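You operate a simulated robot arm through the tools that you are given. There is no shell and no other tool. Be economical: measure what you need, move in short steps, check, and stop when the job is done.

The job below is to be done with a simulated robot arm. You get a single attempt, and the scene is never put back.

Task
Clamp the long bar and dab glue over its top.
Fine: disc to TIGHT before dabbing; glue from the grey pot with the yellow dabber; dabber back, cover shut again; leave the short bar. Set down upright: yellow dabber. A coat counts when it lies all over at full strength: go over it till it gets no stronger.

The check looks at the end state, three seconds after you hand in, the way a careful person would. Anything else that was tipped, shoved, dropped, spilled or broken makes it a failure. A push-on lid holds only when it is set on centred and level and pressed home; a screw cap is set on level and turned clockwise until tight.

Robot
A 7-joint arm with a two-finger parallel gripper, fixed in place. Base frame: the origin is at the foot of the arm, x ahead of it, y to its left, z up; the work surface is at about z = 900. Units: mm, degrees, N and s.
With the tool pointing down near the work surface it reaches from about 240 to 680 mm from the base axis. Its first joint turns from -66.0 to 66.0 degrees. Payload 2.4 kg.
The tool frame sits at the grasp point between the pads (the TCP): z along the fingers, y along the line on which they close. The tips reach 30 mm beyond it. The gripper opens to 94 mm. The fingers are 28 mm wide and 10 mm thick; the gripper's body (50 by 96 mm) begins 55 mm behind the TCP.
Orientation is told as [roll, pitch, yaw] about the base's x, y, z axes, in that order, counted from this pose: with the fingers straight down and closing along the base's y, the tool's x points along the base's -x, its y along +y and its z along -z.

Tools
- The arm moves only by the tool play_rows. Its argument "plan" is a list of rows, each a list of 3 entries, a list of its own where there are three numbers: the shift along the tool's x, y, z in mm, then the turn, a rotation vector about the tool's x, y, z in degrees, then the gripper command, from -1 (fully open) to 1 (shut), values between in proportion. In form: [[[x, y, z], [rx, ry, rz], gripper], ...]. A call has 1 to 10 rows; each row shifts and turns the commanded pose from where the row before left it, along the tool's axes as they then stand. Rows are played at 5 a second. More than 50 mm and 8.6 degrees between two rows, or a gripper value outside its range, and nothing of the call is played. A pose out of reach is approached as far as the arm can. The call stops where the force on the tool passes 40 N (or 10 N more than at its start, if that is more) or the arm is blocked; 0.2 s more then pass. Each finger travels about 153 mm/s and halts on what it meets, pressing with about 32 N; the grip force reading is that of the motor and also rises with nothing between the fingers. The clock runs only during rows and for 0.2 s after the last one: add rows that do not move to give the fingers time. The reply holds the time, the measured pose of the TCP, the force on the tool along the base axes, the opening and the grip force, in the units named above and with some noise, with the torque about the TCP (base axes, N m) and any sound that the robot's microphone picked up.
- Cameras (640 x 400 px; columns grow to the right, rows downward): "scene" is fixed at [38.8, 467.9, 1466.4]; the picture's right is [-0.78, -0.63, 0.00], its down [-0.23, 0.28, -0.93] and it looks along [0.59, -0.72, -0.36] (base axes); focal length 340 px, centre (320, 200). "wrist" rides on the gripper at [76, 14, -102] in the tool frame; the picture's right is [-0.18, 0.98, 0.00], its down [-0.75, -0.14, -0.64] and it looks along [-0.63, -0.12, 0.77] (tool axes); focal length 243 px, centre (320, 200). There is no depth. A picture from a camera that has moved, and an enlarged one, comes with that camera's place and axes in the base frame and with its lens.
- get_image(camera): a new picture of that camera. No time passes.
- inspect(camera, box): a new picture of the part [left, top, right, bottom] of that camera's present view, enlarged. No time passes.
- finish_job(): hands the job in; it is judged then, once.

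Go step by step. Nothing tells you positions but the pictures and the camera data: compare them with the known pose of the tool, close in by small moves and look again before you grip or let go. The budget is 120 turns and 68 pictures, counting those below and the enlarged ones. Unless the task says otherwise, let go and move clear before handing in, and close with one line.

The tools are called by a JSON object that holds its "fn" and its "kwargs". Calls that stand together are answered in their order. play_rows: Moves the arm, as the interface text tells. Its arguments: {"type":"object","properties":{"plan":{"type":"array","items":{"type":"array"}}},"required":["plan"]} The other tools are called the same way: get_image (camera) takes a picture; inspect (camera, box) takes an enlarged picture of a part of a camera's view; finish_job () hands the job in.

At the start:

```text
time: 0.0
position: [411.2, -22.4, 1285.7]
tool_rot: [0.0, 0.1, 0.0]
wrist_force: [-0.3, -0.5, -0.2]
torque: [0.02, 0.04, 0.0]
finger_gap: 93.9
grip_force: 0.0
```

scene: 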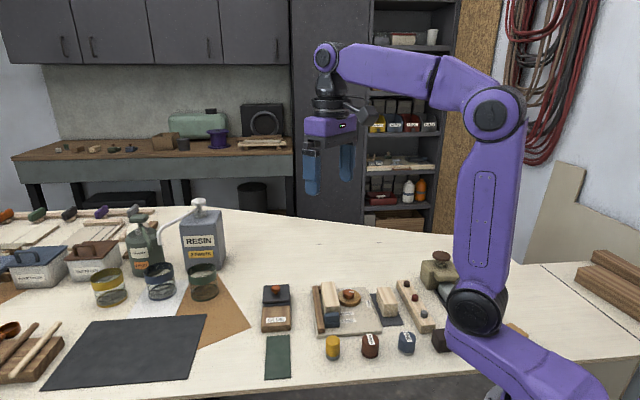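
wrist: 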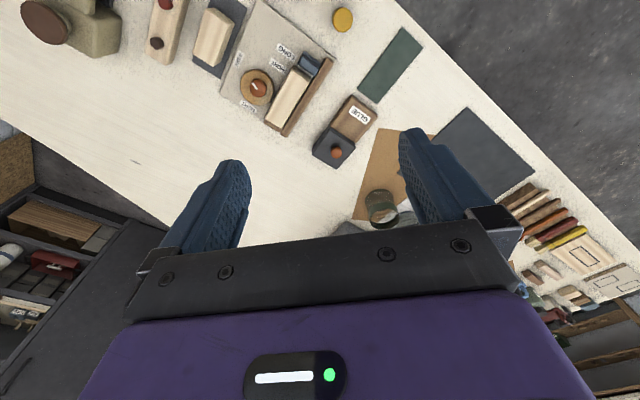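

I see a bench with a clamp fixture, two bars, a disc, pots and dabbers. I'll enlarge the relevant areas first.

{"fn": "inspect", "kwargs": {"camera": "scene", "box": [240, 250, 480, 390]}}

{"fn": "inspect", "kwargs": {"camera": "scene", "box": [0, 190, 250, 390]}}

{"fn": "inspect", "kwargs": {"camera": "wrist", "box": [120, 0, 440, 200]}}

```text
2.67 times, centred on (360, 320) of scene
camera zoom: at [38.8, 467.9, 1466.4], right [-0.78, -0.63, 0.0], down [-0.23, 0.28, -0.93], along [0.59, -0.72, -0.36], focal length 908 px, centre (213, -120)
```

zoom: 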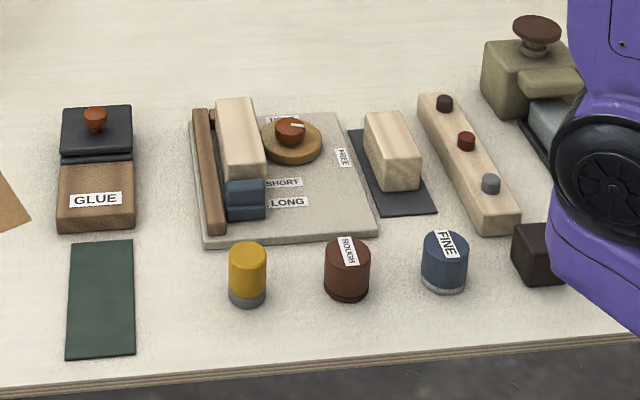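

```text
2.00 times, centred on (125, 290) of scene
camera zoom: at [38.8, 467.9, 1466.4], right [-0.78, -0.63, 0.0], down [-0.23, 0.28, -0.93], along [0.59, -0.72, -0.36], focal length 681 px, centre (710, 20)
```

zoom: 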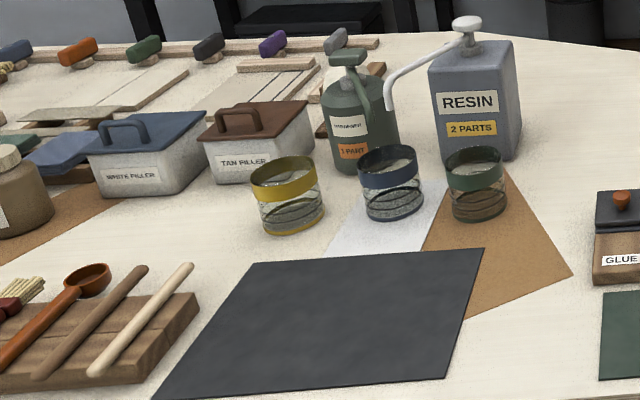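

```text
2.00 times, centred on (280, 100) of wrist
camera zoom: at [335.1, -6.8, 1386.9], right [0.18, 0.98, 0.0], down [0.75, -0.14, 0.64], along [0.63, -0.12, -0.77], focal length 485 px, centre (400, 400)
```

zoom: 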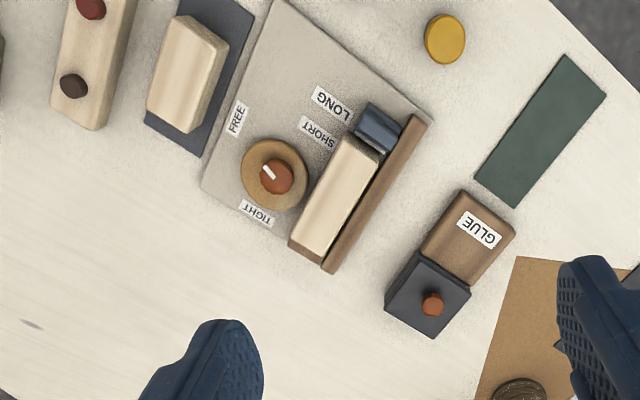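

The bar jig (disc clamp, blue stop at LONG) is near (410,-80), the GLUE box to its left, and coloured items are in front. I'll bring the wrist camera closer to look at them.

{"fn": "play_rows", "kwargs": {"plan": [[[28, -10, 30], [0, 0, 0], -1], [[28, -10, 30], [0, 0, 0], -1], [[28, -10, 30], [0, 0, 0], -1], [[28, -10, 30], [0, 0, 0], -1]]}}

{"fn": "get_image", "kwargs": {"camera": "wrist"}}

```text
time: 1.0
position: [295.5, -61.0, 1162.5]
tool_rot: [0.0, 0.0, 0.1]
wrist_force: [0.3, -0.6, 0.7]
torque: [-0.01, -0.01, -0.07]
finger_gap: 93.7
grip_force: 0.1
```

```text
62 pictures are left
camera wrist: at [219.9, -46.3, 1265.2], right [0.18, 0.98, 0.0], down [0.75, -0.14, 0.64], along [0.63, -0.12, -0.77], focal length 243 px, centre (320, 200)
```

wrist: 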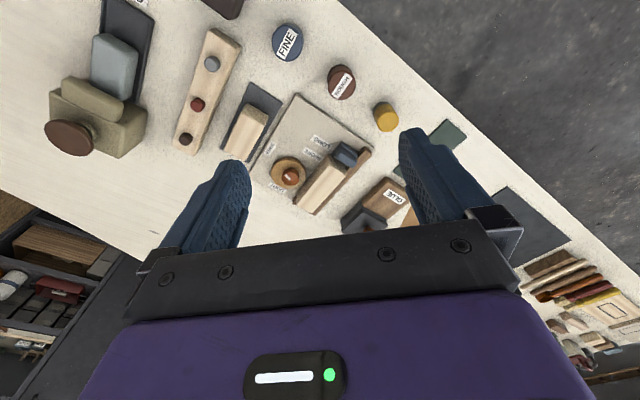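

{"fn": "inspect", "kwargs": {"camera": "wrist", "box": [210, 80, 430, 230]}}

{"fn": "inspect", "kwargs": {"camera": "wrist", "box": [30, 0, 310, 170]}}

{"fn": "inspect", "kwargs": {"camera": "scene", "box": [300, 275, 390, 340]}}

{"fn": "inspect", "kwargs": {"camera": "scene", "box": [380, 240, 480, 310]}}

```text
2.67 times, centred on (320, 155) of wrist
camera zoom: at [219.9, -46.3, 1265.2], right [0.18, 0.98, 0.0], down [0.75, -0.14, 0.64], along [0.63, -0.12, -0.77], focal length 647 px, centre (320, 320)
```

zoom: 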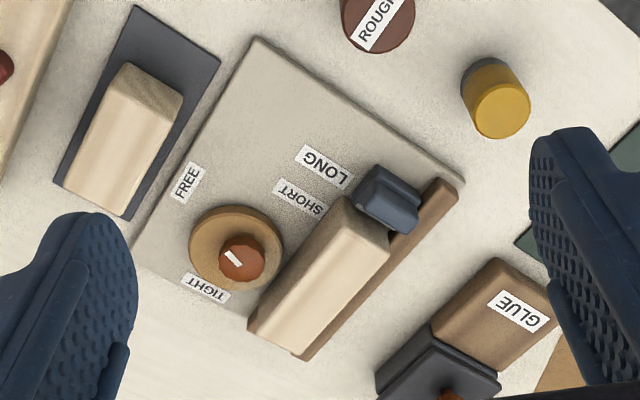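

```text
2.29 times, centred on (170, 85) of wrist
camera zoom: at [219.9, -46.3, 1265.2], right [0.18, 0.98, 0.0], down [0.75, -0.14, 0.64], along [0.63, -0.12, -0.77], focal length 555 px, centre (663, 463)
```

zoom: 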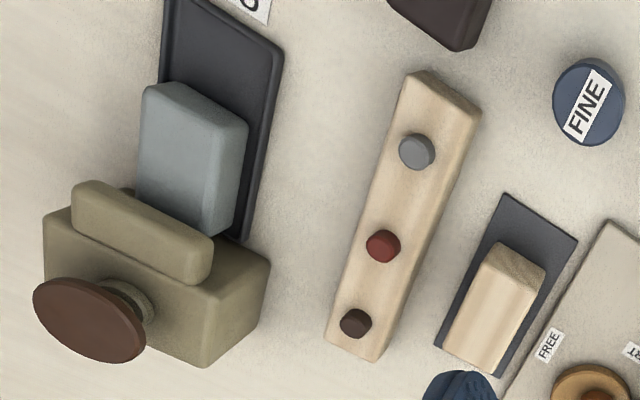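

```text
6.15 times, centred on (345, 308) of scene
camera zoom: at [38.8, 467.9, 1466.4], right [-0.78, -0.63, 0.0], down [-0.23, 0.28, -0.93], along [0.59, -0.72, -0.36], focal length 2094 px, centre (166, -462)
```

zoom: 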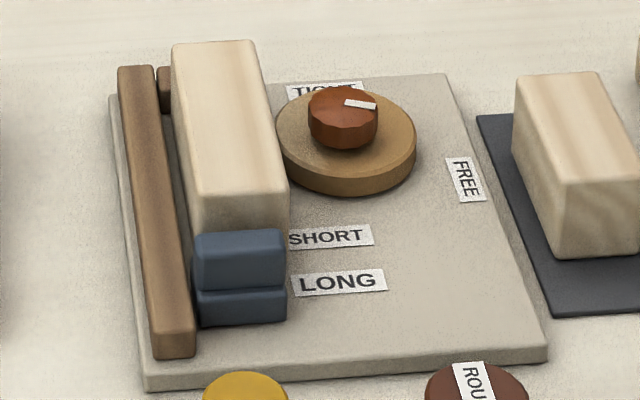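

```text
5.71 times, centred on (430, 275) of scene
camera zoom: at [38.8, 467.9, 1466.4], right [-0.78, -0.63, 0.0], down [-0.23, 0.28, -0.93], along [0.59, -0.72, -0.36], focal length 1945 px, centre (-309, -229)
```

zoom: 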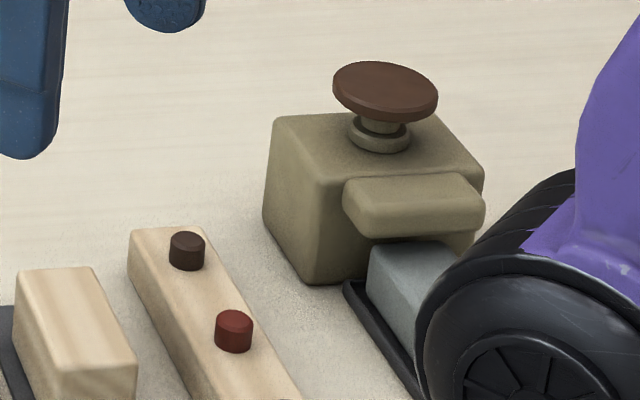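

The long bar seems already to lie in the jig, loose from the fence, with the disc not at TIGHT. I need a closer look at the GLUE box and the device at the right.

{"fn": "play_rows", "kwargs": {"plan": [[[15, 40, 0], [0, 0, 0], -1], [[15, 40, 0], [0, 0, 0], -1], [[0, 40, 0], [0, 0, 0], -1]]}}

{"fn": "get_image", "kwargs": {"camera": "wrist"}}

{"fn": "inspect", "kwargs": {"camera": "scene", "box": [250, 275, 350, 385]}}

```text
time: 1.8
position: [269.6, 59.2, 1162.4]
tool_rot: [0.0, 0.0, -0.1]
wrist_force: [-0.3, 1.0, -0.7]
torque: [-0.02, 0.01, 0.0]
finger_gap: 94.2
grip_force: 0.1
```

```text
57 pictures are left
camera wrist: at [193.7, 73.8, 1265.6], right [0.19, 0.98, 0.0], down [0.75, -0.14, 0.64], along [0.63, -0.12, -0.77], focal length 243 px, centre (320, 200)
```

wrist: 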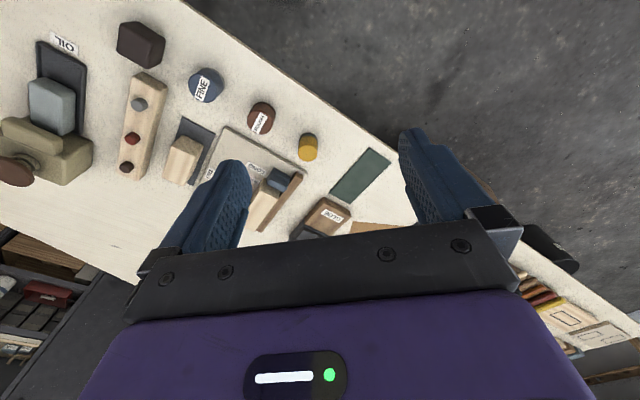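

```text
3.64 times, centred on (300, 330) of scene
camera zoom: at [38.8, 467.9, 1466.4], right [-0.78, -0.63, 0.0], down [-0.23, 0.28, -0.93], along [0.59, -0.72, -0.36], focal length 1238 px, centre (393, -273)
```

zoom: 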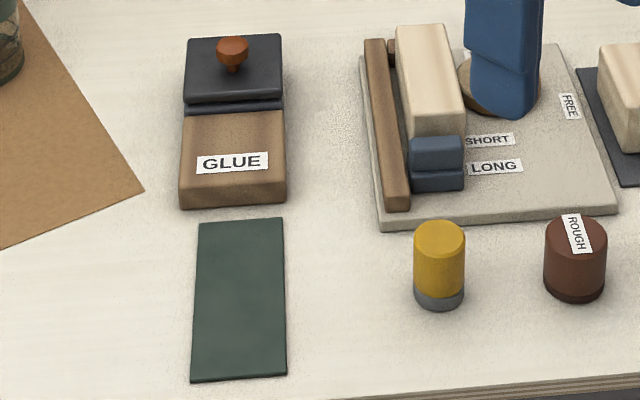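

The right device is an OIL press (not relevant); the GLUE block has a dark grey well with an orange-knobbed cover, with a green mat in front. The jig runs at about −45° yaw; I'll align the tool with it and look closer.

{"fn": "play_rows", "kwargs": {"plan": [[[-25, -15, 31], [0, 0, 0], -1], [[-25, -14, 31], [0, 0, 0], -1], [[0, 0, 0], [0, 0, 7.5], -1], [[0, 0, 0], [0, 0, 7.5], -1], [[0, 0, 0], [0, 0, 7.5], -1], [[0, 0, 0], [0, 0, 7.5], -1], [[0, 0, 0], [0, 0, 7.5], -1], [[0, 0, 0], [0, 0, 7.5], -1]]}}

{"fn": "get_image", "kwargs": {"camera": "wrist"}}

```text
time: 3.6
position: [318.8, 29.1, 1102.8]
tool_rot: [0.0, -0.1, -45.0]
wrist_force: [0.0, -0.5, -0.2]
torque: [-0.01, -0.01, 0.04]
finger_gap: 94.4
grip_force: 0.1
```

```text
55 pictures are left
camera wrist: at [275.6, 94.4, 1205.1], right [0.83, 0.56, 0.0], down [0.43, -0.63, 0.64], along [0.36, -0.53, -0.77], focal length 243 px, centre (320, 200)
```

wrist: 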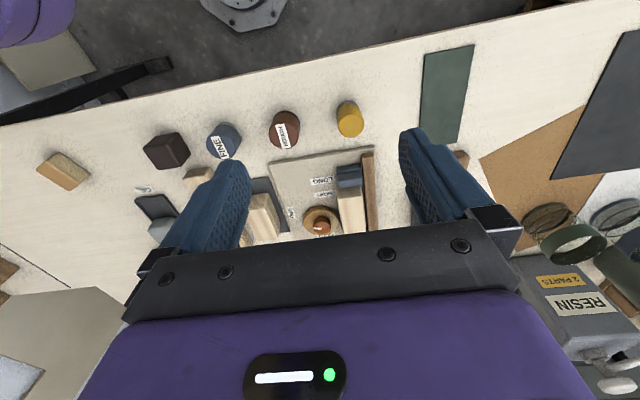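

The image's down is the tool's forward direction, so I move forward along the jig to get it under the tool, clear of the gripper's body.

{"fn": "play_rows", "kwargs": {"plan": [[[-40, 0, 0], [0, 0, 0], -1], [[-40, 0, 0], [0, 0, 0], -1], [[-30, 10, 10], [0, 0, 0], -1]]}}

{"fn": "inspect", "kwargs": {"camera": "wrist", "box": [160, 0, 480, 200]}}

```text
time: 4.4
position: [406.2, -42.6, 1091.9]
tool_rot: [0.0, 0.0, -45.1]
wrist_force: [0.4, 1.0, -0.5]
torque: [-0.03, -0.01, 0.0]
finger_gap: 94.0
grip_force: 0.2
```

```text
2.00 times, centred on (320, 100) of wrist
camera zoom: at [361.8, 22.9, 1194.7], right [0.82, 0.57, 0.0], down [0.43, -0.63, 0.64], along [0.36, -0.53, -0.77], focal length 485 px, centre (320, 400)
```

zoom: 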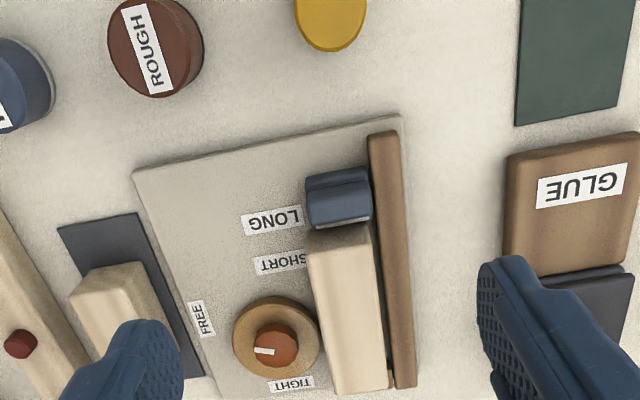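

The long bar (~100 mm) lies in the jig at the LONG stop; the disc's mark points to FREE, and TIGHT is a quarter turn counter-clockwise seen from above. The knob is at about (437,-130), top about z 940; I go above it and turn the tool so the fingers close along the bar's length.

{"fn": "play_rows", "kwargs": {"plan": [[[-42, -20, 10], [0, 0, 0], -1], [[-42, -20, 10], [0, 0, 0], -1], [[0, 0, 0], [0, 0, 8], -1], [[0, 0, 0], [0, 0, 8], -1], [[0, 0, 0], [0, 0, 8], -1], [[0, 0, 0], [0, 0, 8], -1], [[0, 0, 0], [0, 0, 8], -1], [[0, 0, 0], [0, 0, 8], -1]]}}

{"fn": "play_rows", "kwargs": {"plan": [[[0, 0, 0], [0, 0, 8], -1], [[0, 0, 0], [0, 0, 8], -1], [[0, 0, 0], [0, 0, 8], -1], [[0, 0, 0], [0, 0, 8], -1], [[0, 0, 0], [0, 0, 8], -1], [[0, 0, 0], [0, 0, 2], -1]]}}

{"fn": "get_image", "kwargs": {"camera": "wrist"}}

```text
time: 6.2
position: [435.7, -129.3, 1072.7]
tool_rot: [0.0, 0.0, -93.2]
wrist_force: [0.0, -0.3, 0.4]
torque: [0.0, -0.02, 0.02]
finger_gap: 94.0
grip_force: 0.0
```

```text
time: 7.6
position: [436.6, -129.1, 1072.2]
tool_rot: [-0.1, -0.1, -135.0]
wrist_force: [-1.4, -0.4, -0.1]
torque: [0.04, -0.02, 0.03]
finger_gap: 94.0
grip_force: 0.0
```

```text
53 pictures are left
camera wrist: at [499.7, -84.9, 1174.6], right [0.56, -0.83, 0.0], down [-0.63, -0.43, 0.64], along [-0.53, -0.36, -0.77], focal length 243 px, centre (320, 200)
```

wrist: 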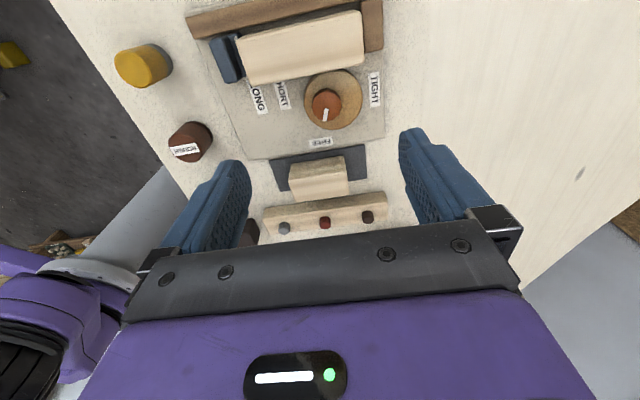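

The wrist turns fine and the knob is right under the tool. I lower and narrow the fingers, then recheck.

{"fn": "play_rows", "kwargs": {"plan": [[[0, 0, 30], [0, 0, 0], -0.2], [[0, 0, 30], [0, 0, 0], -0.2], [[0, 0, 0], [0, 0, 0], -0.2]]}}

{"fn": "get_image", "kwargs": {"camera": "wrist"}}

```text
time: 8.4
position: [434.4, -129.3, 1011.4]
tool_rot: [0.0, 0.0, -135.1]
wrist_force: [-0.4, -0.7, 0.3]
torque: [-0.01, 0.02, 0.02]
finger_gap: 56.2
grip_force: 0.0
```

```text
52 pictures are left
camera wrist: at [499.1, -85.5, 1113.6], right [0.56, -0.83, 0.0], down [-0.63, -0.43, 0.64], along [-0.53, -0.36, -0.77], focal length 243 px, centre (320, 200)
```

wrist: 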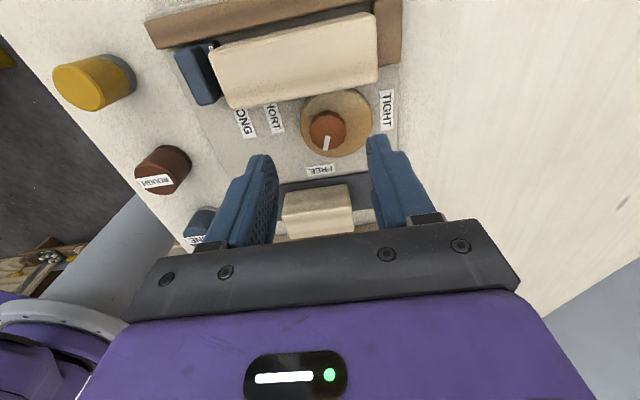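

The knob lies about 5 mm along the closing line and 3 mm in tool x from the tool axis. I correct, lower to grip depth, and check before closing.

{"fn": "play_rows", "kwargs": {"plan": [[[3, 5, 15], [0, 0, 0], -0.2], [[0, 0, 15], [0, 0, 0], -0.2], [[0, 0, 15], [0, 0, 0], -0.2], [[0, 0, 13], [0, 0, 0], -0.2]]}}

{"fn": "get_image", "kwargs": {"camera": "wrist"}}

{"fn": "inspect", "kwargs": {"camera": "scene", "box": [290, 260, 410, 340]}}

```text
time: 9.4
position: [441.0, -132.3, 954.1]
tool_rot: [0.0, 0.0, -135.1]
wrist_force: [0.2, -0.2, 0.0]
torque: [0.04, -0.03, -0.02]
finger_gap: 56.5
grip_force: 0.0
```

```text
51 pictures are left
camera wrist: at [505.0, -87.1, 1057.1], right [0.56, -0.83, 0.0], down [-0.63, -0.43, 0.64], along [-0.53, -0.36, -0.77], focal length 243 px, centre (320, 200)
```

wrist: 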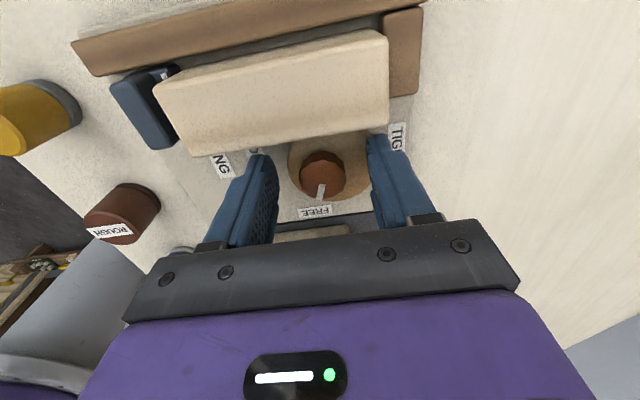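

```text
5.00 times, centred on (350, 300) of scene
camera zoom: at [38.8, 467.9, 1466.4], right [-0.78, -0.63, 0.0], down [-0.23, 0.28, -0.93], along [0.59, -0.72, -0.36], focal length 1702 px, centre (170, -300)
```

zoom: 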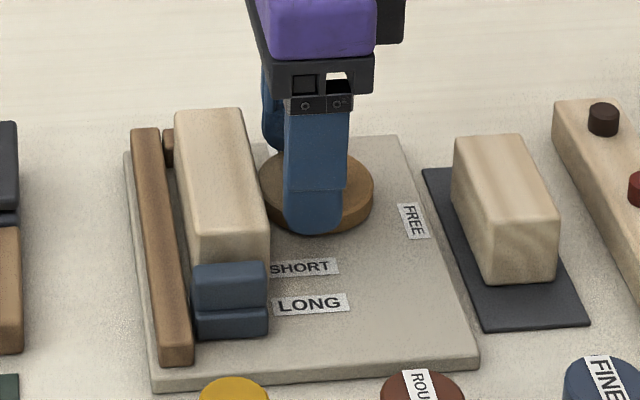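

The knob is centred between the fingers. I close on it.

{"fn": "play_rows", "kwargs": {"plan": [[[0, 0, 2], [0, 0, 0], 0.3], [[0, 0, 0], [0, 0, 0], 1], [[0, 0, 0], [0, 0, 0], 1], [[0, 0, 0], [0, 0, 0], 1]]}}

```text
time: 10.4
position: [442.0, -131.3, 952.6]
tool_rot: [0.1, 0.0, -135.1]
wrist_force: [0.2, -3.1, 12.5]
torque: [-0.18, 0.2, 0.06]
finger_gap: 27.5
grip_force: 45.5
```

Gripped the knob at 27.5 mm. Now I turn counter-clockwise, in stages.

{"fn": "play_rows", "kwargs": {"plan": [[[0, 0, -1], [0, 0, -5], 1], [[0, 0, 0], [0, 0, -7.5], 1], [[0, 0, 0], [0, 0, -7.5], 1], [[0, 0, 0], [0, 0, -5], 1], [[0, 0, 0], [0, 0, 0], 1]]}}

{"fn": "get_image", "kwargs": {"camera": "wrist"}}

```text
time: 11.6
position: [438.1, -129.9, 952.8]
tool_rot: [-0.4, 0.0, -109.9]
wrist_force: [-17.5, 7.0, 5.0]
torque: [-0.38, 0.16, -0.13]
finger_gap: 27.5
grip_force: 45.1
```

```text
49 pictures are left
camera wrist: at [479.0, -62.9, 1055.4], right [0.86, -0.51, -0.01], down [-0.39, -0.66, 0.64], along [-0.33, -0.55, -0.77], focal length 243 px, centre (320, 200)
```

wrist: 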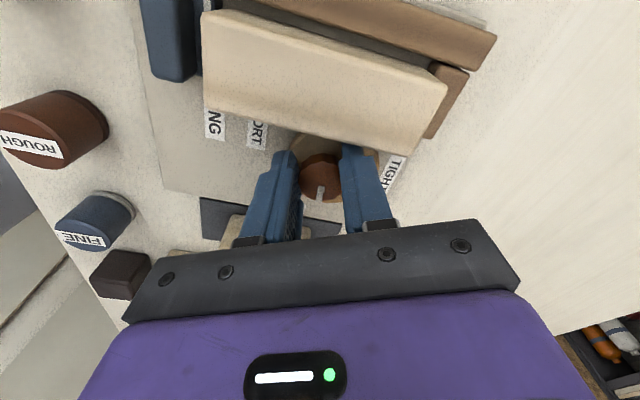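

The knob turns with the fingers but pulls sideways, so its pivot is slightly off my axis. I ease the tool in that direction and see the force.

{"fn": "play_rows", "kwargs": {"plan": [[[0, -3, 0], [0, 0, 0], 1], [[0, 0, 0], [0, 0, 0], 1]]}}

```text
time: 12.2
position: [437.9, -130.0, 953.7]
tool_rot: [0.2, 0.0, -110.0]
wrist_force: [-1.2, -2.3, -10.6]
torque: [0.87, -0.27, 0.02]
finger_gap: 27.3
grip_force: 45.0
```

That relieved it: the knob rides about 7 mm off the pivot. I continue turning along that arc.

{"fn": "play_rows", "kwargs": {"plan": [[[-0.15, -0.6, 0.5], [0, 0, -5], 1], [[-0.15, -0.6, 0], [0, 0, -5], 1], [[-0.15, -0.6, 0], [0, 0, -5], 1], [[-0.15, -0.6, 0], [0, 0, -5], 1], [[0, 0, 0], [0, 0, 0], 1]]}}

```text
time: 13.4
position: [435.8, -130.0, 953.4]
tool_rot: [0.0, 0.0, -89.9]
wrist_force: [1.7, -8.6, -3.5]
torque: [-0.24, 0.06, 0.01]
finger_gap: 27.5
grip_force: 45.3
```

{"fn": "play_rows", "kwargs": {"plan": [[[-0.8, -0.6, 0], [0, 0, -5], 1], [[-0.3, -0.6, 0], [0, 0, -5], 1], [[-0.3, -0.6, 0], [0, 0, -5], 1], [[-0.3, -0.6, 0], [0, 0, -5], 1], [[0, 0, 0], [0, 0, 0], 1]]}}

{"fn": "get_image", "kwargs": {"camera": "wrist"}}

```text
time: 14.6
position: [433.9, -128.9, 953.1]
tool_rot: [0.1, 0.0, -69.8]
wrist_force: [6.4, 7.4, 4.3]
torque: [-0.07, -0.34, 0.04]
finger_gap: 27.3
grip_force: 45.1
```

```text
48 pictures are left
camera wrist: at [421.1, -52.9, 1055.5], right [0.99, 0.17, 0.0], down [0.13, -0.76, 0.64], along [0.11, -0.63, -0.77], focal length 243 px, centre (320, 200)
```

wrist: 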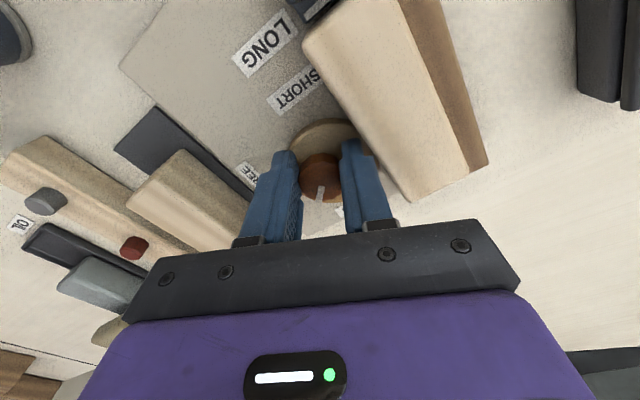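

The bar has come up to the fence. I carry on toward TIGHT.

{"fn": "play_rows", "kwargs": {"plan": [[[0.3, 0.1, 0], [0, 0, -5], 1], [[-0.1, -0.5, 0], [0, 0, -5], 1], [[-0.1, -0.5, 0], [0, 0, -5], 1], [[0, 0, 0], [0, 0, 0], 1]]}}

```text
time: 15.6
position: [432.7, -131.1, 952.5]
tool_rot: [0.0, 0.1, -54.9]
wrist_force: [0.2, 13.5, 30.4]
torque: [0.18, 0.13, 0.09]
finger_gap: 27.6
grip_force: 45.7
```

An upward force of 30 N has built up; I ease the tool up a little and look.

{"fn": "play_rows", "kwargs": {"plan": [[[0, 0, -1.2], [0, 0, 0], 1], [[0.5, 0, 0], [0, 0, 0], 1]]}}

{"fn": "get_image", "kwargs": {"camera": "wrist"}}

{"fn": "inspect", "kwargs": {"camera": "scene", "box": [290, 260, 410, 340]}}

```text
time: 16.2
position: [431.9, -130.2, 952.9]
tool_rot: [0.1, 0.0, -55.0]
wrist_force: [9.0, 8.9, -12.4]
torque: [-0.54, -0.9, 0.16]
finger_gap: 27.4
grip_force: 45.0
```

```text
47 pictures are left
camera wrist: at [400.6, -59.7, 1055.4], right [0.91, 0.41, 0.0], down [0.32, -0.7, 0.64], along [0.26, -0.58, -0.77], focal length 243 px, centre (320, 200)
```

wrist: 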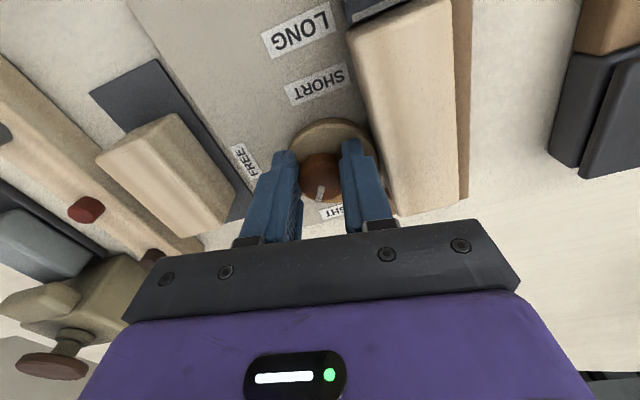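

```text
5.00 times, centred on (350, 300) of scene
camera zoom: at [39.2, 468.1, 1466.3], right [-0.78, -0.63, 0.0], down [-0.23, 0.28, -0.93], along [0.59, -0.72, -0.36], focal length 1702 px, centre (170, -300)
```

zoom: 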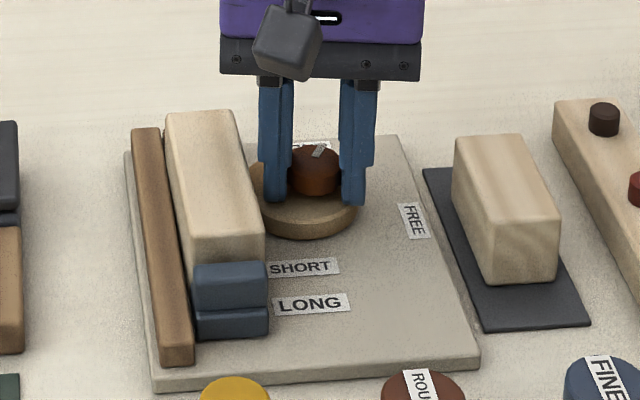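

Mark is nearly at TIGHT and the bar is against the fence. A bit further.

{"fn": "play_rows", "kwargs": {"plan": [[[0, 0.4, 0.4], [0, 0, -5], 1], [[0, -0.5, 0], [0, 0, -5], 1], [[0, 0, 0], [0, 0, 0], 1]]}}

{"fn": "play_rows", "kwargs": {"plan": [[[0, -0.3, 0], [0, 0, -5], 1], [[0, 0, 0], [0, 0, 0], 1]]}}

{"fn": "get_image", "kwargs": {"camera": "wrist"}}

```text
time: 17.0
position: [432.1, -131.6, 953.6]
tool_rot: [-0.2, 0.2, -45.0]
wrist_force: [-1.6, 0.8, -21.5]
torque: [-0.14, -0.31, 0.04]
finger_gap: 27.1
grip_force: 45.3
```

```text
time: 17.6
position: [431.0, -133.0, 952.8]
tool_rot: [-0.1, 0.1, -40.1]
wrist_force: [-3.9, -6.8, -22.3]
torque: [0.5, 0.82, -0.04]
finger_gap: 27.1
grip_force: 45.1
```

```text
45 pictures are left
camera wrist: at [382.6, -71.7, 1055.7], right [0.77, 0.63, 0.0], down [0.49, -0.59, 0.64], along [0.4, -0.5, -0.77], focal length 243 px, centre (320, 200)
```

wrist: 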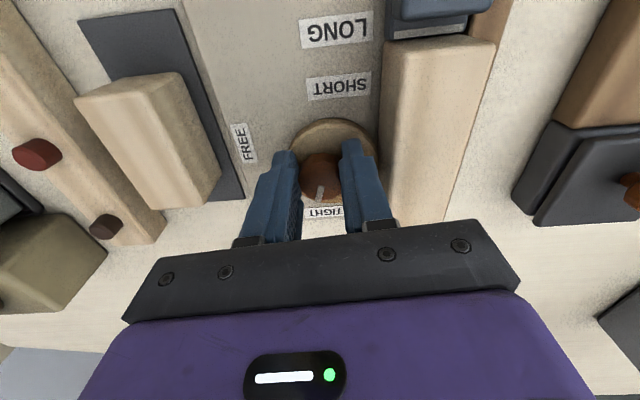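

I'm about at the TIGHT label. I relieve the vertical load, release, rise and check the mark.

{"fn": "play_rows", "kwargs": {"plan": [[[0, 0, 0.8], [0, 0, 0], 1], [[0, 0, 0], [0, 0, 0], -0.2], [[0, 0, 0], [0, 0, 0], -0.2], [[0, 0, -25], [0, 0, 0], -0.2], [[0, 0, -30], [0, 0, 0], -0.2], [[0, 0, -30], [0, 0, 0], -0.2]]}}

{"fn": "inspect", "kwargs": {"camera": "wrist", "box": [200, 10, 440, 160]}}

{"fn": "inspect", "kwargs": {"camera": "scene", "box": [290, 260, 410, 340]}}

```text
time: 19.0
position: [431.7, -129.0, 1039.2]
tool_rot: [0.0, -0.1, -39.9]
wrist_force: [0.2, 0.0, -0.3]
torque: [0.03, 0.05, -0.02]
finger_gap: 56.5
grip_force: 0.0
```

```text
2.67 times, centred on (320, 85) of wrist
camera zoom: at [383.0, -68.7, 1141.0], right [0.77, 0.64, 0.0], down [0.49, -0.59, 0.64], along [0.41, -0.5, -0.77], focal length 647 px, centre (320, 507)
```

zoom: 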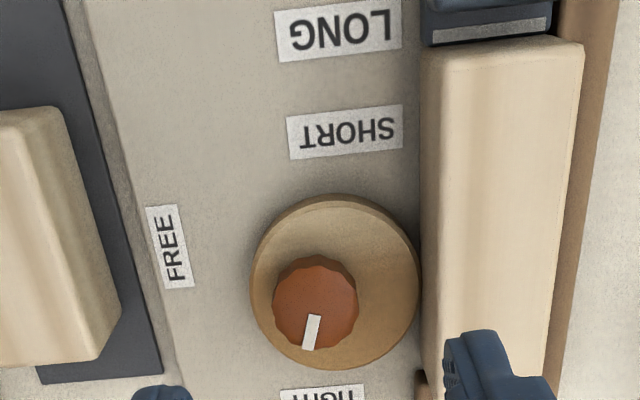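

```text
5.00 times, centred on (350, 300) of scene
camera zoom: at [38.8, 467.9, 1466.4], right [-0.78, -0.63, 0.0], down [-0.23, 0.28, -0.93], along [0.59, -0.72, -0.36], focal length 1702 px, centre (170, -300)
```

zoom: 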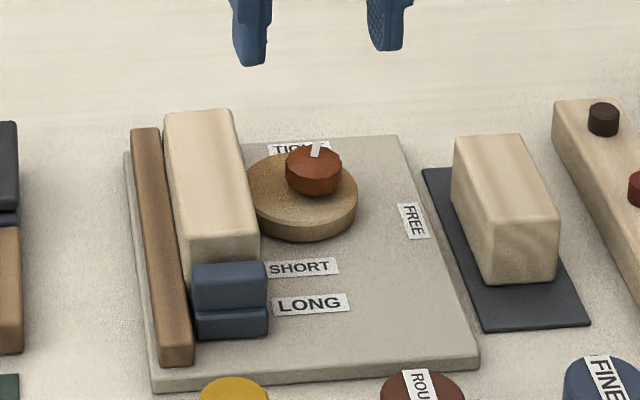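

The disc bears on the bar, but the mark is at about 296° while the TIGHT label lies at about 313°, so some 15° remain. I regrip with a narrower opening (to clear the bar) and finish.

{"fn": "play_rows", "kwargs": {"plan": [[[-2, -2, 25], [0, 0, 0], 0.12], [[0, 0, 25], [0, 0, 0], 0.12], [[0, 0, 20], [0, 0, 0], 0.12], [[0, 0, 15], [0, 0, 0], 0.12], [[0, 0, 0], [0, 0, 0], 0.12]]}}

{"fn": "get_image", "kwargs": {"camera": "wrist"}}

```text
time: 20.2
position: [432.0, -134.5, 952.7]
tool_rot: [0.0, -0.1, -40.0]
wrist_force: [-6.0, 2.5, 23.4]
torque: [0.23, 0.2, 0.03]
finger_gap: 41.2
grip_force: 0.0
```

```text
42 pictures are left
camera wrist: at [382.7, -73.9, 1055.2], right [0.77, 0.63, 0.0], down [0.49, -0.59, 0.64], along [0.41, -0.5, -0.77], focal length 243 px, centre (320, 200)
```

wrist: 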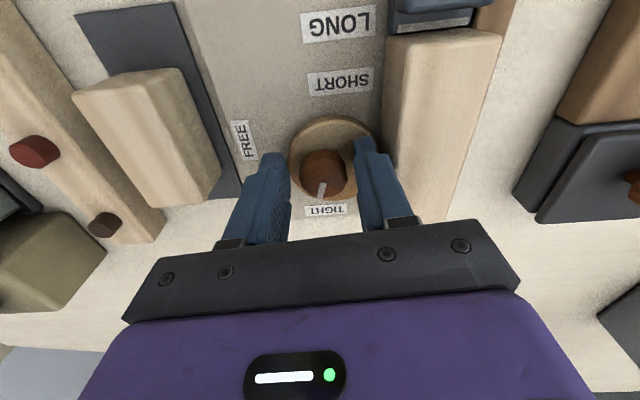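

The tips touch the disc top (about z 922); I raise 2 mm and close.

{"fn": "play_rows", "kwargs": {"plan": [[[0, 0, -2.5], [0, 0, 0], 0.12], [[0, 1.5, 0], [0, 0, 0], 0.5], [[0, 0, 0], [0, 0, 0], 1], [[0, 0, 0], [0, 0, 0], 1], [[0, 0, 0], [0, 0, 0], 1]]}}

{"fn": "play_rows", "kwargs": {"plan": [[[-0.1, -0.5, 0], [0, 0, -5], 1], [[-0.1, -0.5, 0], [0, 0, -5], 1], [[0, 0, 0], [0, 0, 0], 1]]}}

```text
time: 21.4
position: [432.8, -133.5, 955.7]
tool_rot: [0.0, 0.0, -40.0]
wrist_force: [-0.6, -7.0, -22.2]
torque: [-0.51, -0.57, -0.02]
finger_gap: 27.4
grip_force: 45.5
```

```text
time: 22.2
position: [433.0, -134.2, 954.3]
tool_rot: [0.0, 0.2, -30.1]
wrist_force: [0.0, -11.4, -34.6]
torque: [0.14, 0.34, -0.06]
finger_gap: 27.2
grip_force: 44.4
```

{"fn": "play_rows", "kwargs": {"plan": [[[-0.5, 0, 1.5], [0, 0, 0], 1], [[0, 0, 0], [0, 0, 0], 1]]}}

{"fn": "play_rows", "kwargs": {"plan": [[[-0.1, -0.5, 0], [0, 0, -5], 1], [[-0.1, -0.3, 0], [0, 0, -3], 1], [[0, 0, 0], [0, 0, 0], 1]]}}

```text
time: 22.8
position: [433.4, -134.2, 954.3]
tool_rot: [0.1, 0.2, -30.0]
wrist_force: [-14.8, 0.3, 6.6]
torque: [0.02, 0.73, 0.0]
finger_gap: 27.1
grip_force: 45.3
```

```text
time: 23.6
position: [432.2, -134.8, 954.2]
tool_rot: [0.0, 0.1, -21.8]
wrist_force: [-19.2, 7.1, 31.7]
torque: [0.12, 0.31, -0.05]
finger_gap: 27.2
grip_force: 44.8
```

The mark should now be at about 314°. I release, rise and check.

{"fn": "play_rows", "kwargs": {"plan": [[[0, 0, -1], [0, 0, 0], 1], [[0, 0, 0], [0, 0, 0], 0.12], [[0, 0, 0], [0, 0, 0], 0.12], [[0, 0, -25], [0, 0, 0], 0.12], [[0, 0, -30], [0, 0, 0], 0.12], [[10, 0, -30], [0, 0, 0], 0.12]]}}

{"fn": "inspect", "kwargs": {"camera": "wrist", "box": [180, 0, 480, 180]}}

{"fn": "inspect", "kwargs": {"camera": "scene", "box": [300, 270, 390, 330]}}

```text
time: 25.0
position: [423.4, -131.6, 1040.3]
tool_rot: [-0.1, 0.0, -22.0]
wrist_force: [-0.7, 0.2, -0.1]
torque: [-0.02, 0.03, -0.01]
finger_gap: 41.3
grip_force: 0.1
```

```text
2.13 times, centred on (330, 90) of wrist
camera zoom: at [358.3, -89.6, 1141.9], right [0.54, 0.84, 0.0], down [0.65, -0.41, 0.64], along [0.54, -0.35, -0.77], focal length 518 px, centre (299, 435)
```

zoom: 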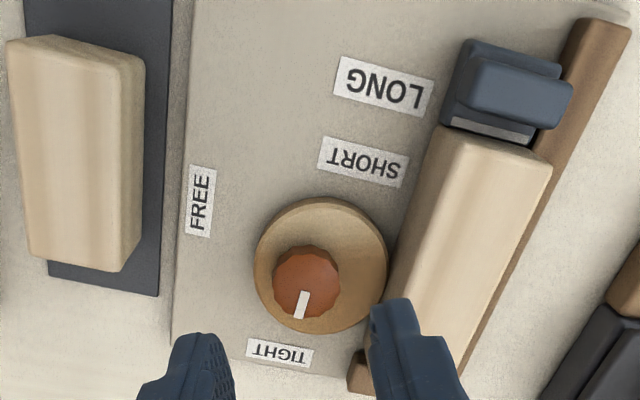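

```text
6.67 times, centred on (345, 300) of scene
camera zoom: at [38.8, 467.9, 1466.4], right [-0.78, -0.63, 0.0], down [-0.23, 0.28, -0.93], along [0.59, -0.72, -0.36], focal length 2269 px, centre (153, -467)
```

zoom: 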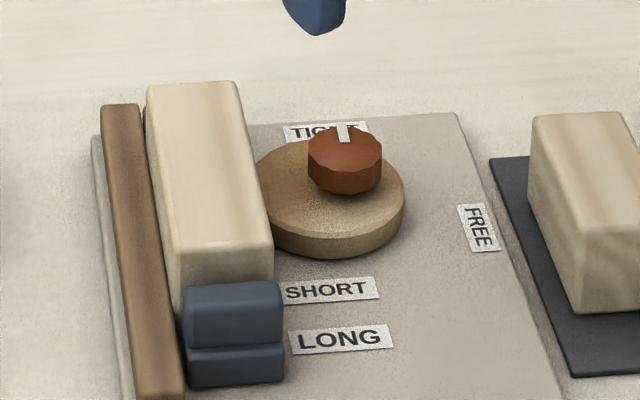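

The mark now points at TIGHT and the bar is squeezed to the fence. Next I go over the glue cover's orange knob, estimated at (575,-18), z≈953.

{"fn": "play_rows", "kwargs": {"plan": [[[0, 0, -17], [0, 0, 7.7], -0.2], [[0, 0, -17], [0, 0, 7.7], -0.2], [[0, 0, -16], [0, 0, 7.6], -0.2], [[-5, 37, 0], [0, 0, 0], -0.2], [[-5, 37, 0], [0, 0, 0], -0.2], [[-5, 37, 0], [0, 0, 0], -0.2], [[-5, 37, 0], [0, 0, 0], -0.2], [[-5, 37, 0], [0, 0, 0], -0.2]]}}

{"fn": "get_image", "kwargs": {"camera": "wrist"}}

```text
time: 26.8
position: [574.6, -19.6, 1092.2]
tool_rot: [0.0, -0.1, -45.0]
wrist_force: [-0.3, -0.2, 0.3]
torque: [0.02, -0.01, -0.02]
finger_gap: 56.5
grip_force: 0.1
```

```text
39 pictures are left
camera wrist: at [530.8, 45.2, 1193.8], right [0.83, 0.56, 0.0], down [0.43, -0.63, 0.64], along [0.36, -0.53, -0.77], focal length 243 px, centre (320, 200)
```

wrist: 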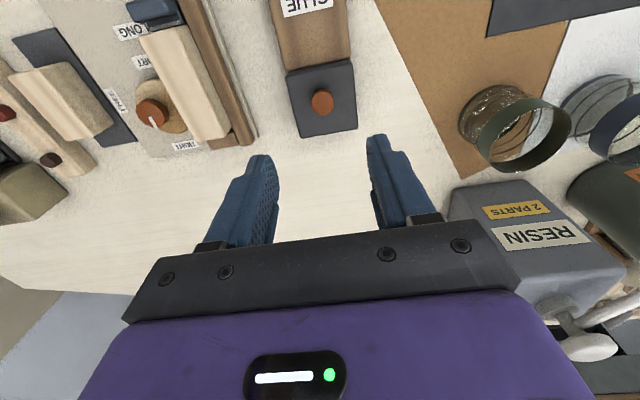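

The knob is right below, box axes match the tool. I lower and recheck closely.

{"fn": "play_rows", "kwargs": {"plan": [[[0, 2, 35], [0, 0, 0], 0.1], [[0, 0, 35], [0, 0, 0], 0.1], [[0, 0, 30], [0, 0, 0], 0.1], [[0, 0, 0], [0, 0, 0], 0.1]]}}

{"fn": "get_image", "kwargs": {"camera": "wrist"}}

{"fn": "inspect", "kwargs": {"camera": "scene", "box": [240, 270, 315, 340]}}

```text
time: 27.8
position: [575.5, -14.9, 990.3]
tool_rot: [-0.1, 0.0, -45.0]
wrist_force: [0.1, -1.0, -1.1]
torque: [0.01, 0.03, -0.02]
finger_gap: 42.2
grip_force: 0.0
```

```text
38 pictures are left
camera wrist: at [530.5, 49.0, 1092.0], right [0.83, 0.56, 0.0], down [0.43, -0.63, 0.64], along [0.36, -0.53, -0.77], focal length 243 px, centre (320, 200)
```

wrist: 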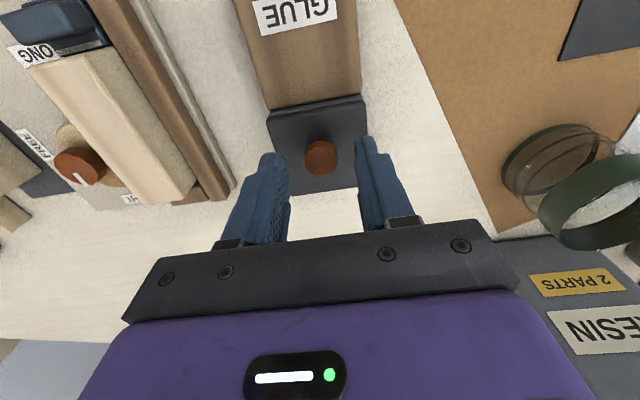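

```text
5.71 times, centred on (278, 305) of scene
camera zoom: at [38.8, 467.9, 1466.4], right [-0.78, -0.63, 0.0], down [-0.23, 0.28, -0.93], along [0.59, -0.72, -0.36], focal length 1945 px, centre (563, -400)
```

zoom: 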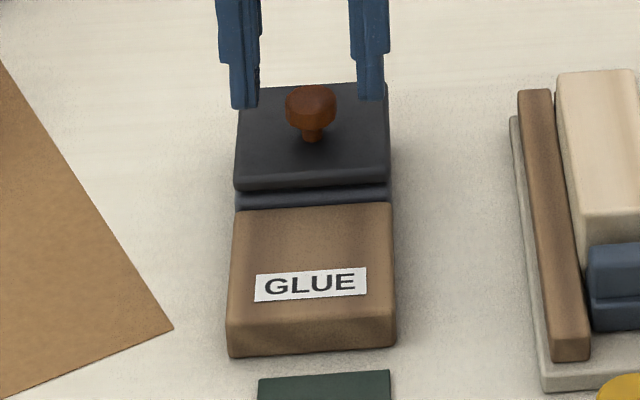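

The grey pot is under the grey cover, behind the labelled wooden block. I lower onto the knob and grip.

{"fn": "play_rows", "kwargs": {"plan": [[[-3, 1, 12], [0, 0, 0], 0.1], [[0, 0, 10], [0, 0, 0], 0.1], [[0, 0, 0], [0, 0, 0], 0.5], [[0, 0, 0], [0, 0, 0], 1], [[0, 0, 0], [0, 0, 0], 1]]}}

{"fn": "inspect", "kwargs": {"camera": "scene", "box": [240, 270, 315, 340]}}

```text
time: 29.0
position: [577.0, -17.7, 967.6]
tool_rot: [-0.1, 0.0, -45.0]
wrist_force: [-0.7, -0.4, -1.5]
torque: [-0.01, -0.04, 0.03]
finger_gap: 21.3
grip_force: 44.8
```

```text
5.71 times, centred on (278, 305) of scene
camera zoom: at [38.8, 467.9, 1466.4], right [-0.78, -0.63, 0.0], down [-0.23, 0.28, -0.93], along [0.59, -0.72, -0.36], focal length 1945 px, centre (563, -400)
```

zoom: 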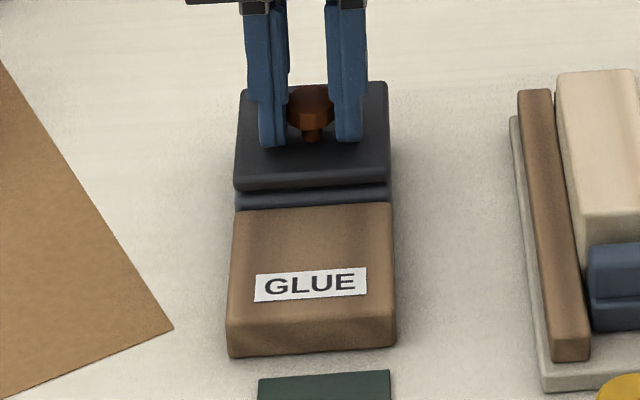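

Firm grip on the knob (21.3 mm). I try a small lift to see how the cover moves.

{"fn": "play_rows", "kwargs": {"plan": [[[0, 0, -1.5], [0, 0, 0], 1], [[0, 0, -1.5], [0, 0, 0], 1], [[0, 0, 0], [0, 0, 0], 1]]}}

```text
time: 29.8
position: [575.3, -17.1, 968.9]
tool_rot: [-0.3, 0.3, -44.9]
wrist_force: [2.0, 3.5, -34.5]
torque: [0.34, 0.08, 0.03]
finger_gap: 21.2
grip_force: 45.1
```

It resists lifting with 34 N. I go back down and try a gentle slide toward the wooden block, which is as wide as the cover.

{"fn": "play_rows", "kwargs": {"plan": [[[0, 0, 3], [0, 0, 0], 1], [[1.5, 0, 0], [0, 0, 0], 1], [[1.5, 0, 0], [0, 0, 0], 1], [[0, 0, 0], [0, 0, 0], 1]]}}

```text
time: 30.8
position: [575.4, -18.2, 968.8]
tool_rot: [0.1, -0.2, -45.2]
wrist_force: [-2.8, -3.7, 5.2]
torque: [0.27, 0.37, -0.23]
finger_gap: 21.2
grip_force: 45.1
```

{"fn": "play_rows", "kwargs": {"plan": [[[4, 0, 0], [0, 0, 0], 1], [[4, 0, 0], [0, 0, 0], 1], [[0, 0, 0], [0, 0, 0], 1]]}}

{"fn": "inspect", "kwargs": {"camera": "scene", "box": [240, 270, 315, 340]}}

```text
time: 31.6
position: [570.4, -11.3, 968.8]
tool_rot: [0.0, -0.2, -45.0]
wrist_force: [-3.0, -4.2, 20.6]
torque: [-0.53, -0.24, -0.16]
finger_gap: 21.2
grip_force: 44.9
```

```text
5.71 times, centred on (278, 305) of scene
camera zoom: at [38.3, 467.8, 1466.5], right [-0.78, -0.63, 0.0], down [-0.23, 0.28, -0.93], along [0.59, -0.72, -0.36], focal length 1945 px, centre (563, -400)
```

zoom: 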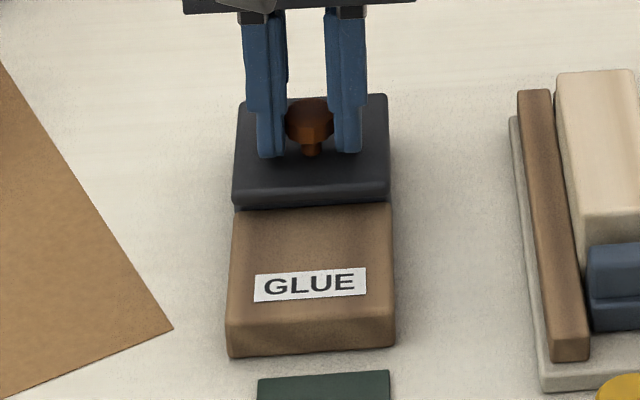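

The cover slides. I ease the vertical load and keep sliding it onto the block.

{"fn": "play_rows", "kwargs": {"plan": [[[5, 0, -1], [0, 0, 0], 1], [[5, 0, 0], [0, 0, 0], 1], [[5, 0, 0], [0, 0, 0], 1], [[5, 0, 0], [0, 0, 0], 1], [[0, 0, 0], [0, 0, 0], 1]]}}

{"fn": "play_rows", "kwargs": {"plan": [[[5, 0, 0], [0, 0, 0], 1], [[5, 0, 0], [0, 0, 0], 1], [[5, 0, 0], [0, 0, 0], 1], [[0, 0, 0], [0, 0, 0], 1]]}}

{"fn": "inspect", "kwargs": {"camera": "scene", "box": [240, 270, 315, 340]}}

```text
time: 32.8
position: [555.4, 4.2, 968.5]
tool_rot: [0.0, 0.0, -45.0]
wrist_force: [-2.4, -3.1, 8.3]
torque: [-0.67, -0.72, 0.0]
finger_gap: 21.4
grip_force: 45.2
```

```text
time: 33.8
position: [543.7, 14.4, 967.8]
tool_rot: [0.0, 0.0, -45.0]
wrist_force: [-1.8, -2.0, 5.4]
torque: [0.49, 0.7, 0.06]
finger_gap: 21.3
grip_force: 45.0
```

```text
5.71 times, centred on (278, 305) of scene
camera zoom: at [38.6, 467.8, 1466.5], right [-0.78, -0.63, 0.0], down [-0.23, 0.28, -0.93], along [0.59, -0.72, -0.36], focal length 1945 px, centre (563, -400)
```

zoom: 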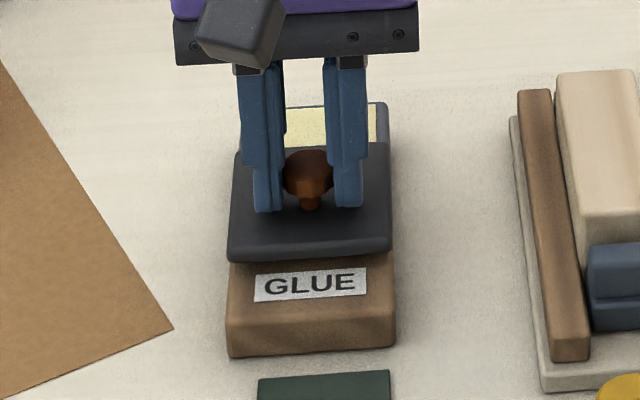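

The glue well appears. I slide on a little further until it's fully open.

{"fn": "play_rows", "kwargs": {"plan": [[[4, 0, 0], [0, 0, 0], 1], [[4, 0, 0], [0, 0, 0], 1], [[3, 0, 0], [0, 0, 0], 1], [[0, 0, 0], [0, 0, 0], 1]]}}

{"fn": "inspect", "kwargs": {"camera": "scene", "box": [240, 270, 315, 340]}}

```text
time: 34.8
position: [536.3, 21.6, 968.4]
tool_rot: [0.1, 0.1, -45.1]
wrist_force: [-2.5, -2.9, 2.8]
torque: [0.78, 0.8, -0.14]
finger_gap: 21.5
grip_force: 44.6
```

```text
5.71 times, centred on (278, 305) of scene
camera zoom: at [38.7, 467.8, 1466.5], right [-0.78, -0.63, 0.0], down [-0.23, 0.28, -0.93], along [0.59, -0.72, -0.36], focal length 1945 px, centre (563, -400)
```

zoom: 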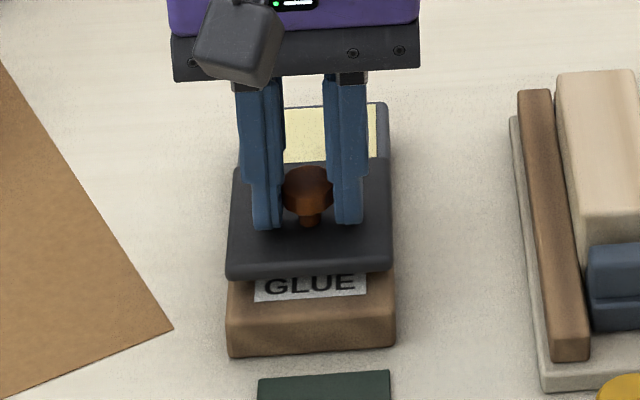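

{"fn": "play_rows", "kwargs": {"plan": [[[3, 0, 0], [0, 0, 0], 1], [[3, 0, 0], [0, 0, 0], 1], [[3, 0, 0], [0, 0, 0], 1], [[0, 0, 0], [0, 0, 0], 1]]}}

{"fn": "get_image", "kwargs": {"camera": "wrist"}}

```text
time: 35.8
position: [529.5, 27.8, 969.3]
tool_rot: [-0.2, 0.0, -44.9]
wrist_force: [-0.6, -1.2, -12.4]
torque: [-0.67, -0.85, -0.21]
finger_gap: 21.3
grip_force: 45.0
```

```text
32 pictures are left
camera wrist: at [486.1, 93.2, 1071.2], right [0.82, 0.57, 0.0], down [0.43, -0.63, 0.64], along [0.36, -0.53, -0.77], focal length 243 px, centre (320, 200)
```

wrist: 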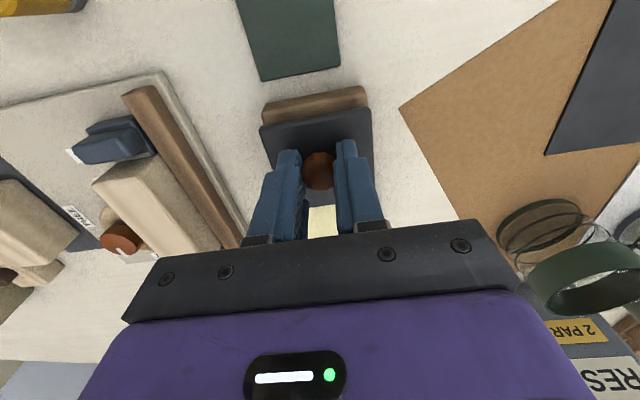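

The well is open and the cover rests on the block. I release, rise, and go to the yellow dabber, estimated at (366,22), top z≈942.

{"fn": "play_rows", "kwargs": {"plan": [[[0, 0, 1], [0, 0, 0], 0.1], [[0, 0, 0], [0, 0, 0], 0.1], [[0, 0, -15], [0, 0, 0], 0.1], [[0, 0, -40], [0, 0, 0], 0], [[0, 0, -40], [0, 0, 0], -0.3], [[28, -30, 0], [0, 0, 0], -0.3], [[28, -30, 0], [0, 0, 0], -0.3], [[28, -30, 0], [0, 0, 0], -0.3], [[27, -30, 0], [0, 0, 0], -0.3]]}}

{"fn": "get_image", "kwargs": {"camera": "wrist"}}

```text
time: 37.8
position: [367.2, 21.7, 1062.5]
tool_rot: [0.0, 0.1, -45.0]
wrist_force: [-0.3, 0.3, 0.2]
torque: [0.02, 0.0, -0.01]
finger_gap: 60.8
grip_force: 0.0
```

```text
31 pictures are left
camera wrist: at [324.3, 85.7, 1164.9], right [0.83, 0.56, 0.0], down [0.43, -0.63, 0.64], along [0.36, -0.53, -0.77], focal length 243 px, centre (320, 200)
```

wrist: 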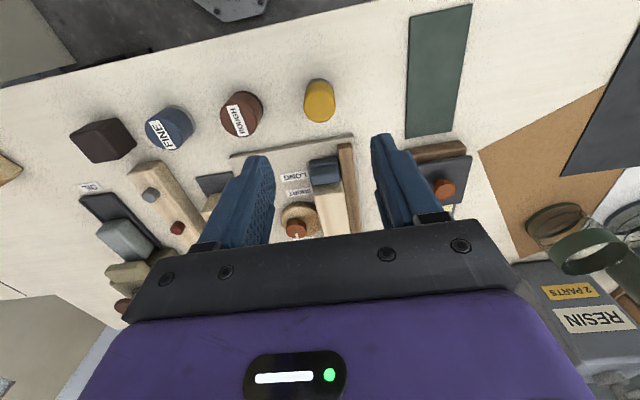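

The dabber is right below. I lower and recheck.

{"fn": "play_rows", "kwargs": {"plan": [[[2, 0, 30], [0, 0, 0], -0.3], [[0, 0, 35], [0, 0, 0], -0.2], [[0, 0, 15], [0, 0, 0], -0.1], [[0, 0, 0], [0, 0, 0], -0.1]]}}

{"fn": "get_image", "kwargs": {"camera": "wrist"}}

{"fn": "inspect", "kwargs": {"camera": "scene", "box": [290, 300, 390, 370]}}

```text
time: 38.8
position: [363.0, 24.9, 983.1]
tool_rot: [0.0, 0.0, -45.1]
wrist_force: [0.5, -0.1, -0.5]
torque: [-0.01, -0.02, 0.02]
finger_gap: 51.8
grip_force: 0.0
```

```text
30 pictures are left
camera wrist: at [320.5, 88.6, 1084.9], right [0.83, 0.56, 0.0], down [0.43, -0.63, 0.64], along [0.36, -0.53, -0.77], focal length 243 px, centre (320, 200)
```

wrist: 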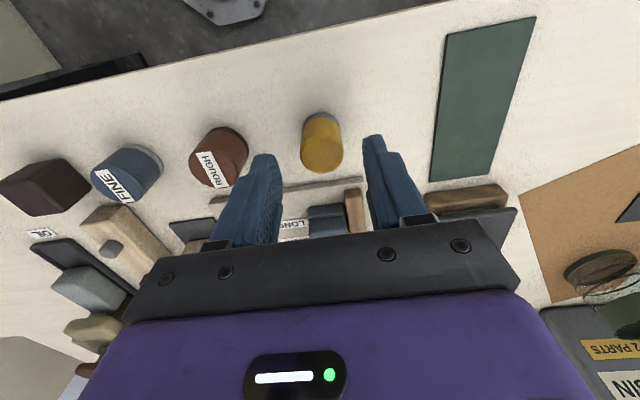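

```text
5.71 times, centred on (340, 335) of scene
camera zoom: at [38.8, 467.9, 1466.4], right [-0.78, -0.63, 0.0], down [-0.23, 0.28, -0.93], along [0.59, -0.72, -0.36], focal length 1945 px, centre (206, -571)
```

zoom: 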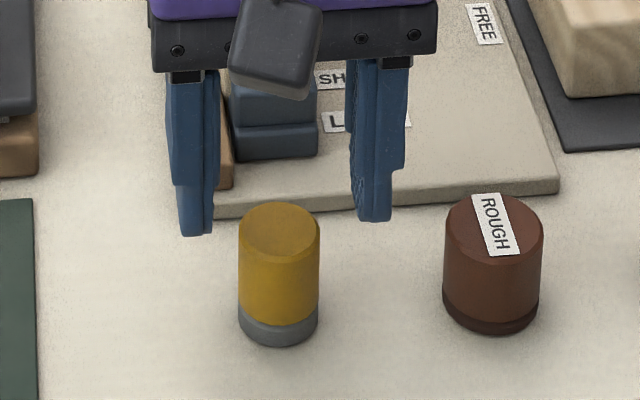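

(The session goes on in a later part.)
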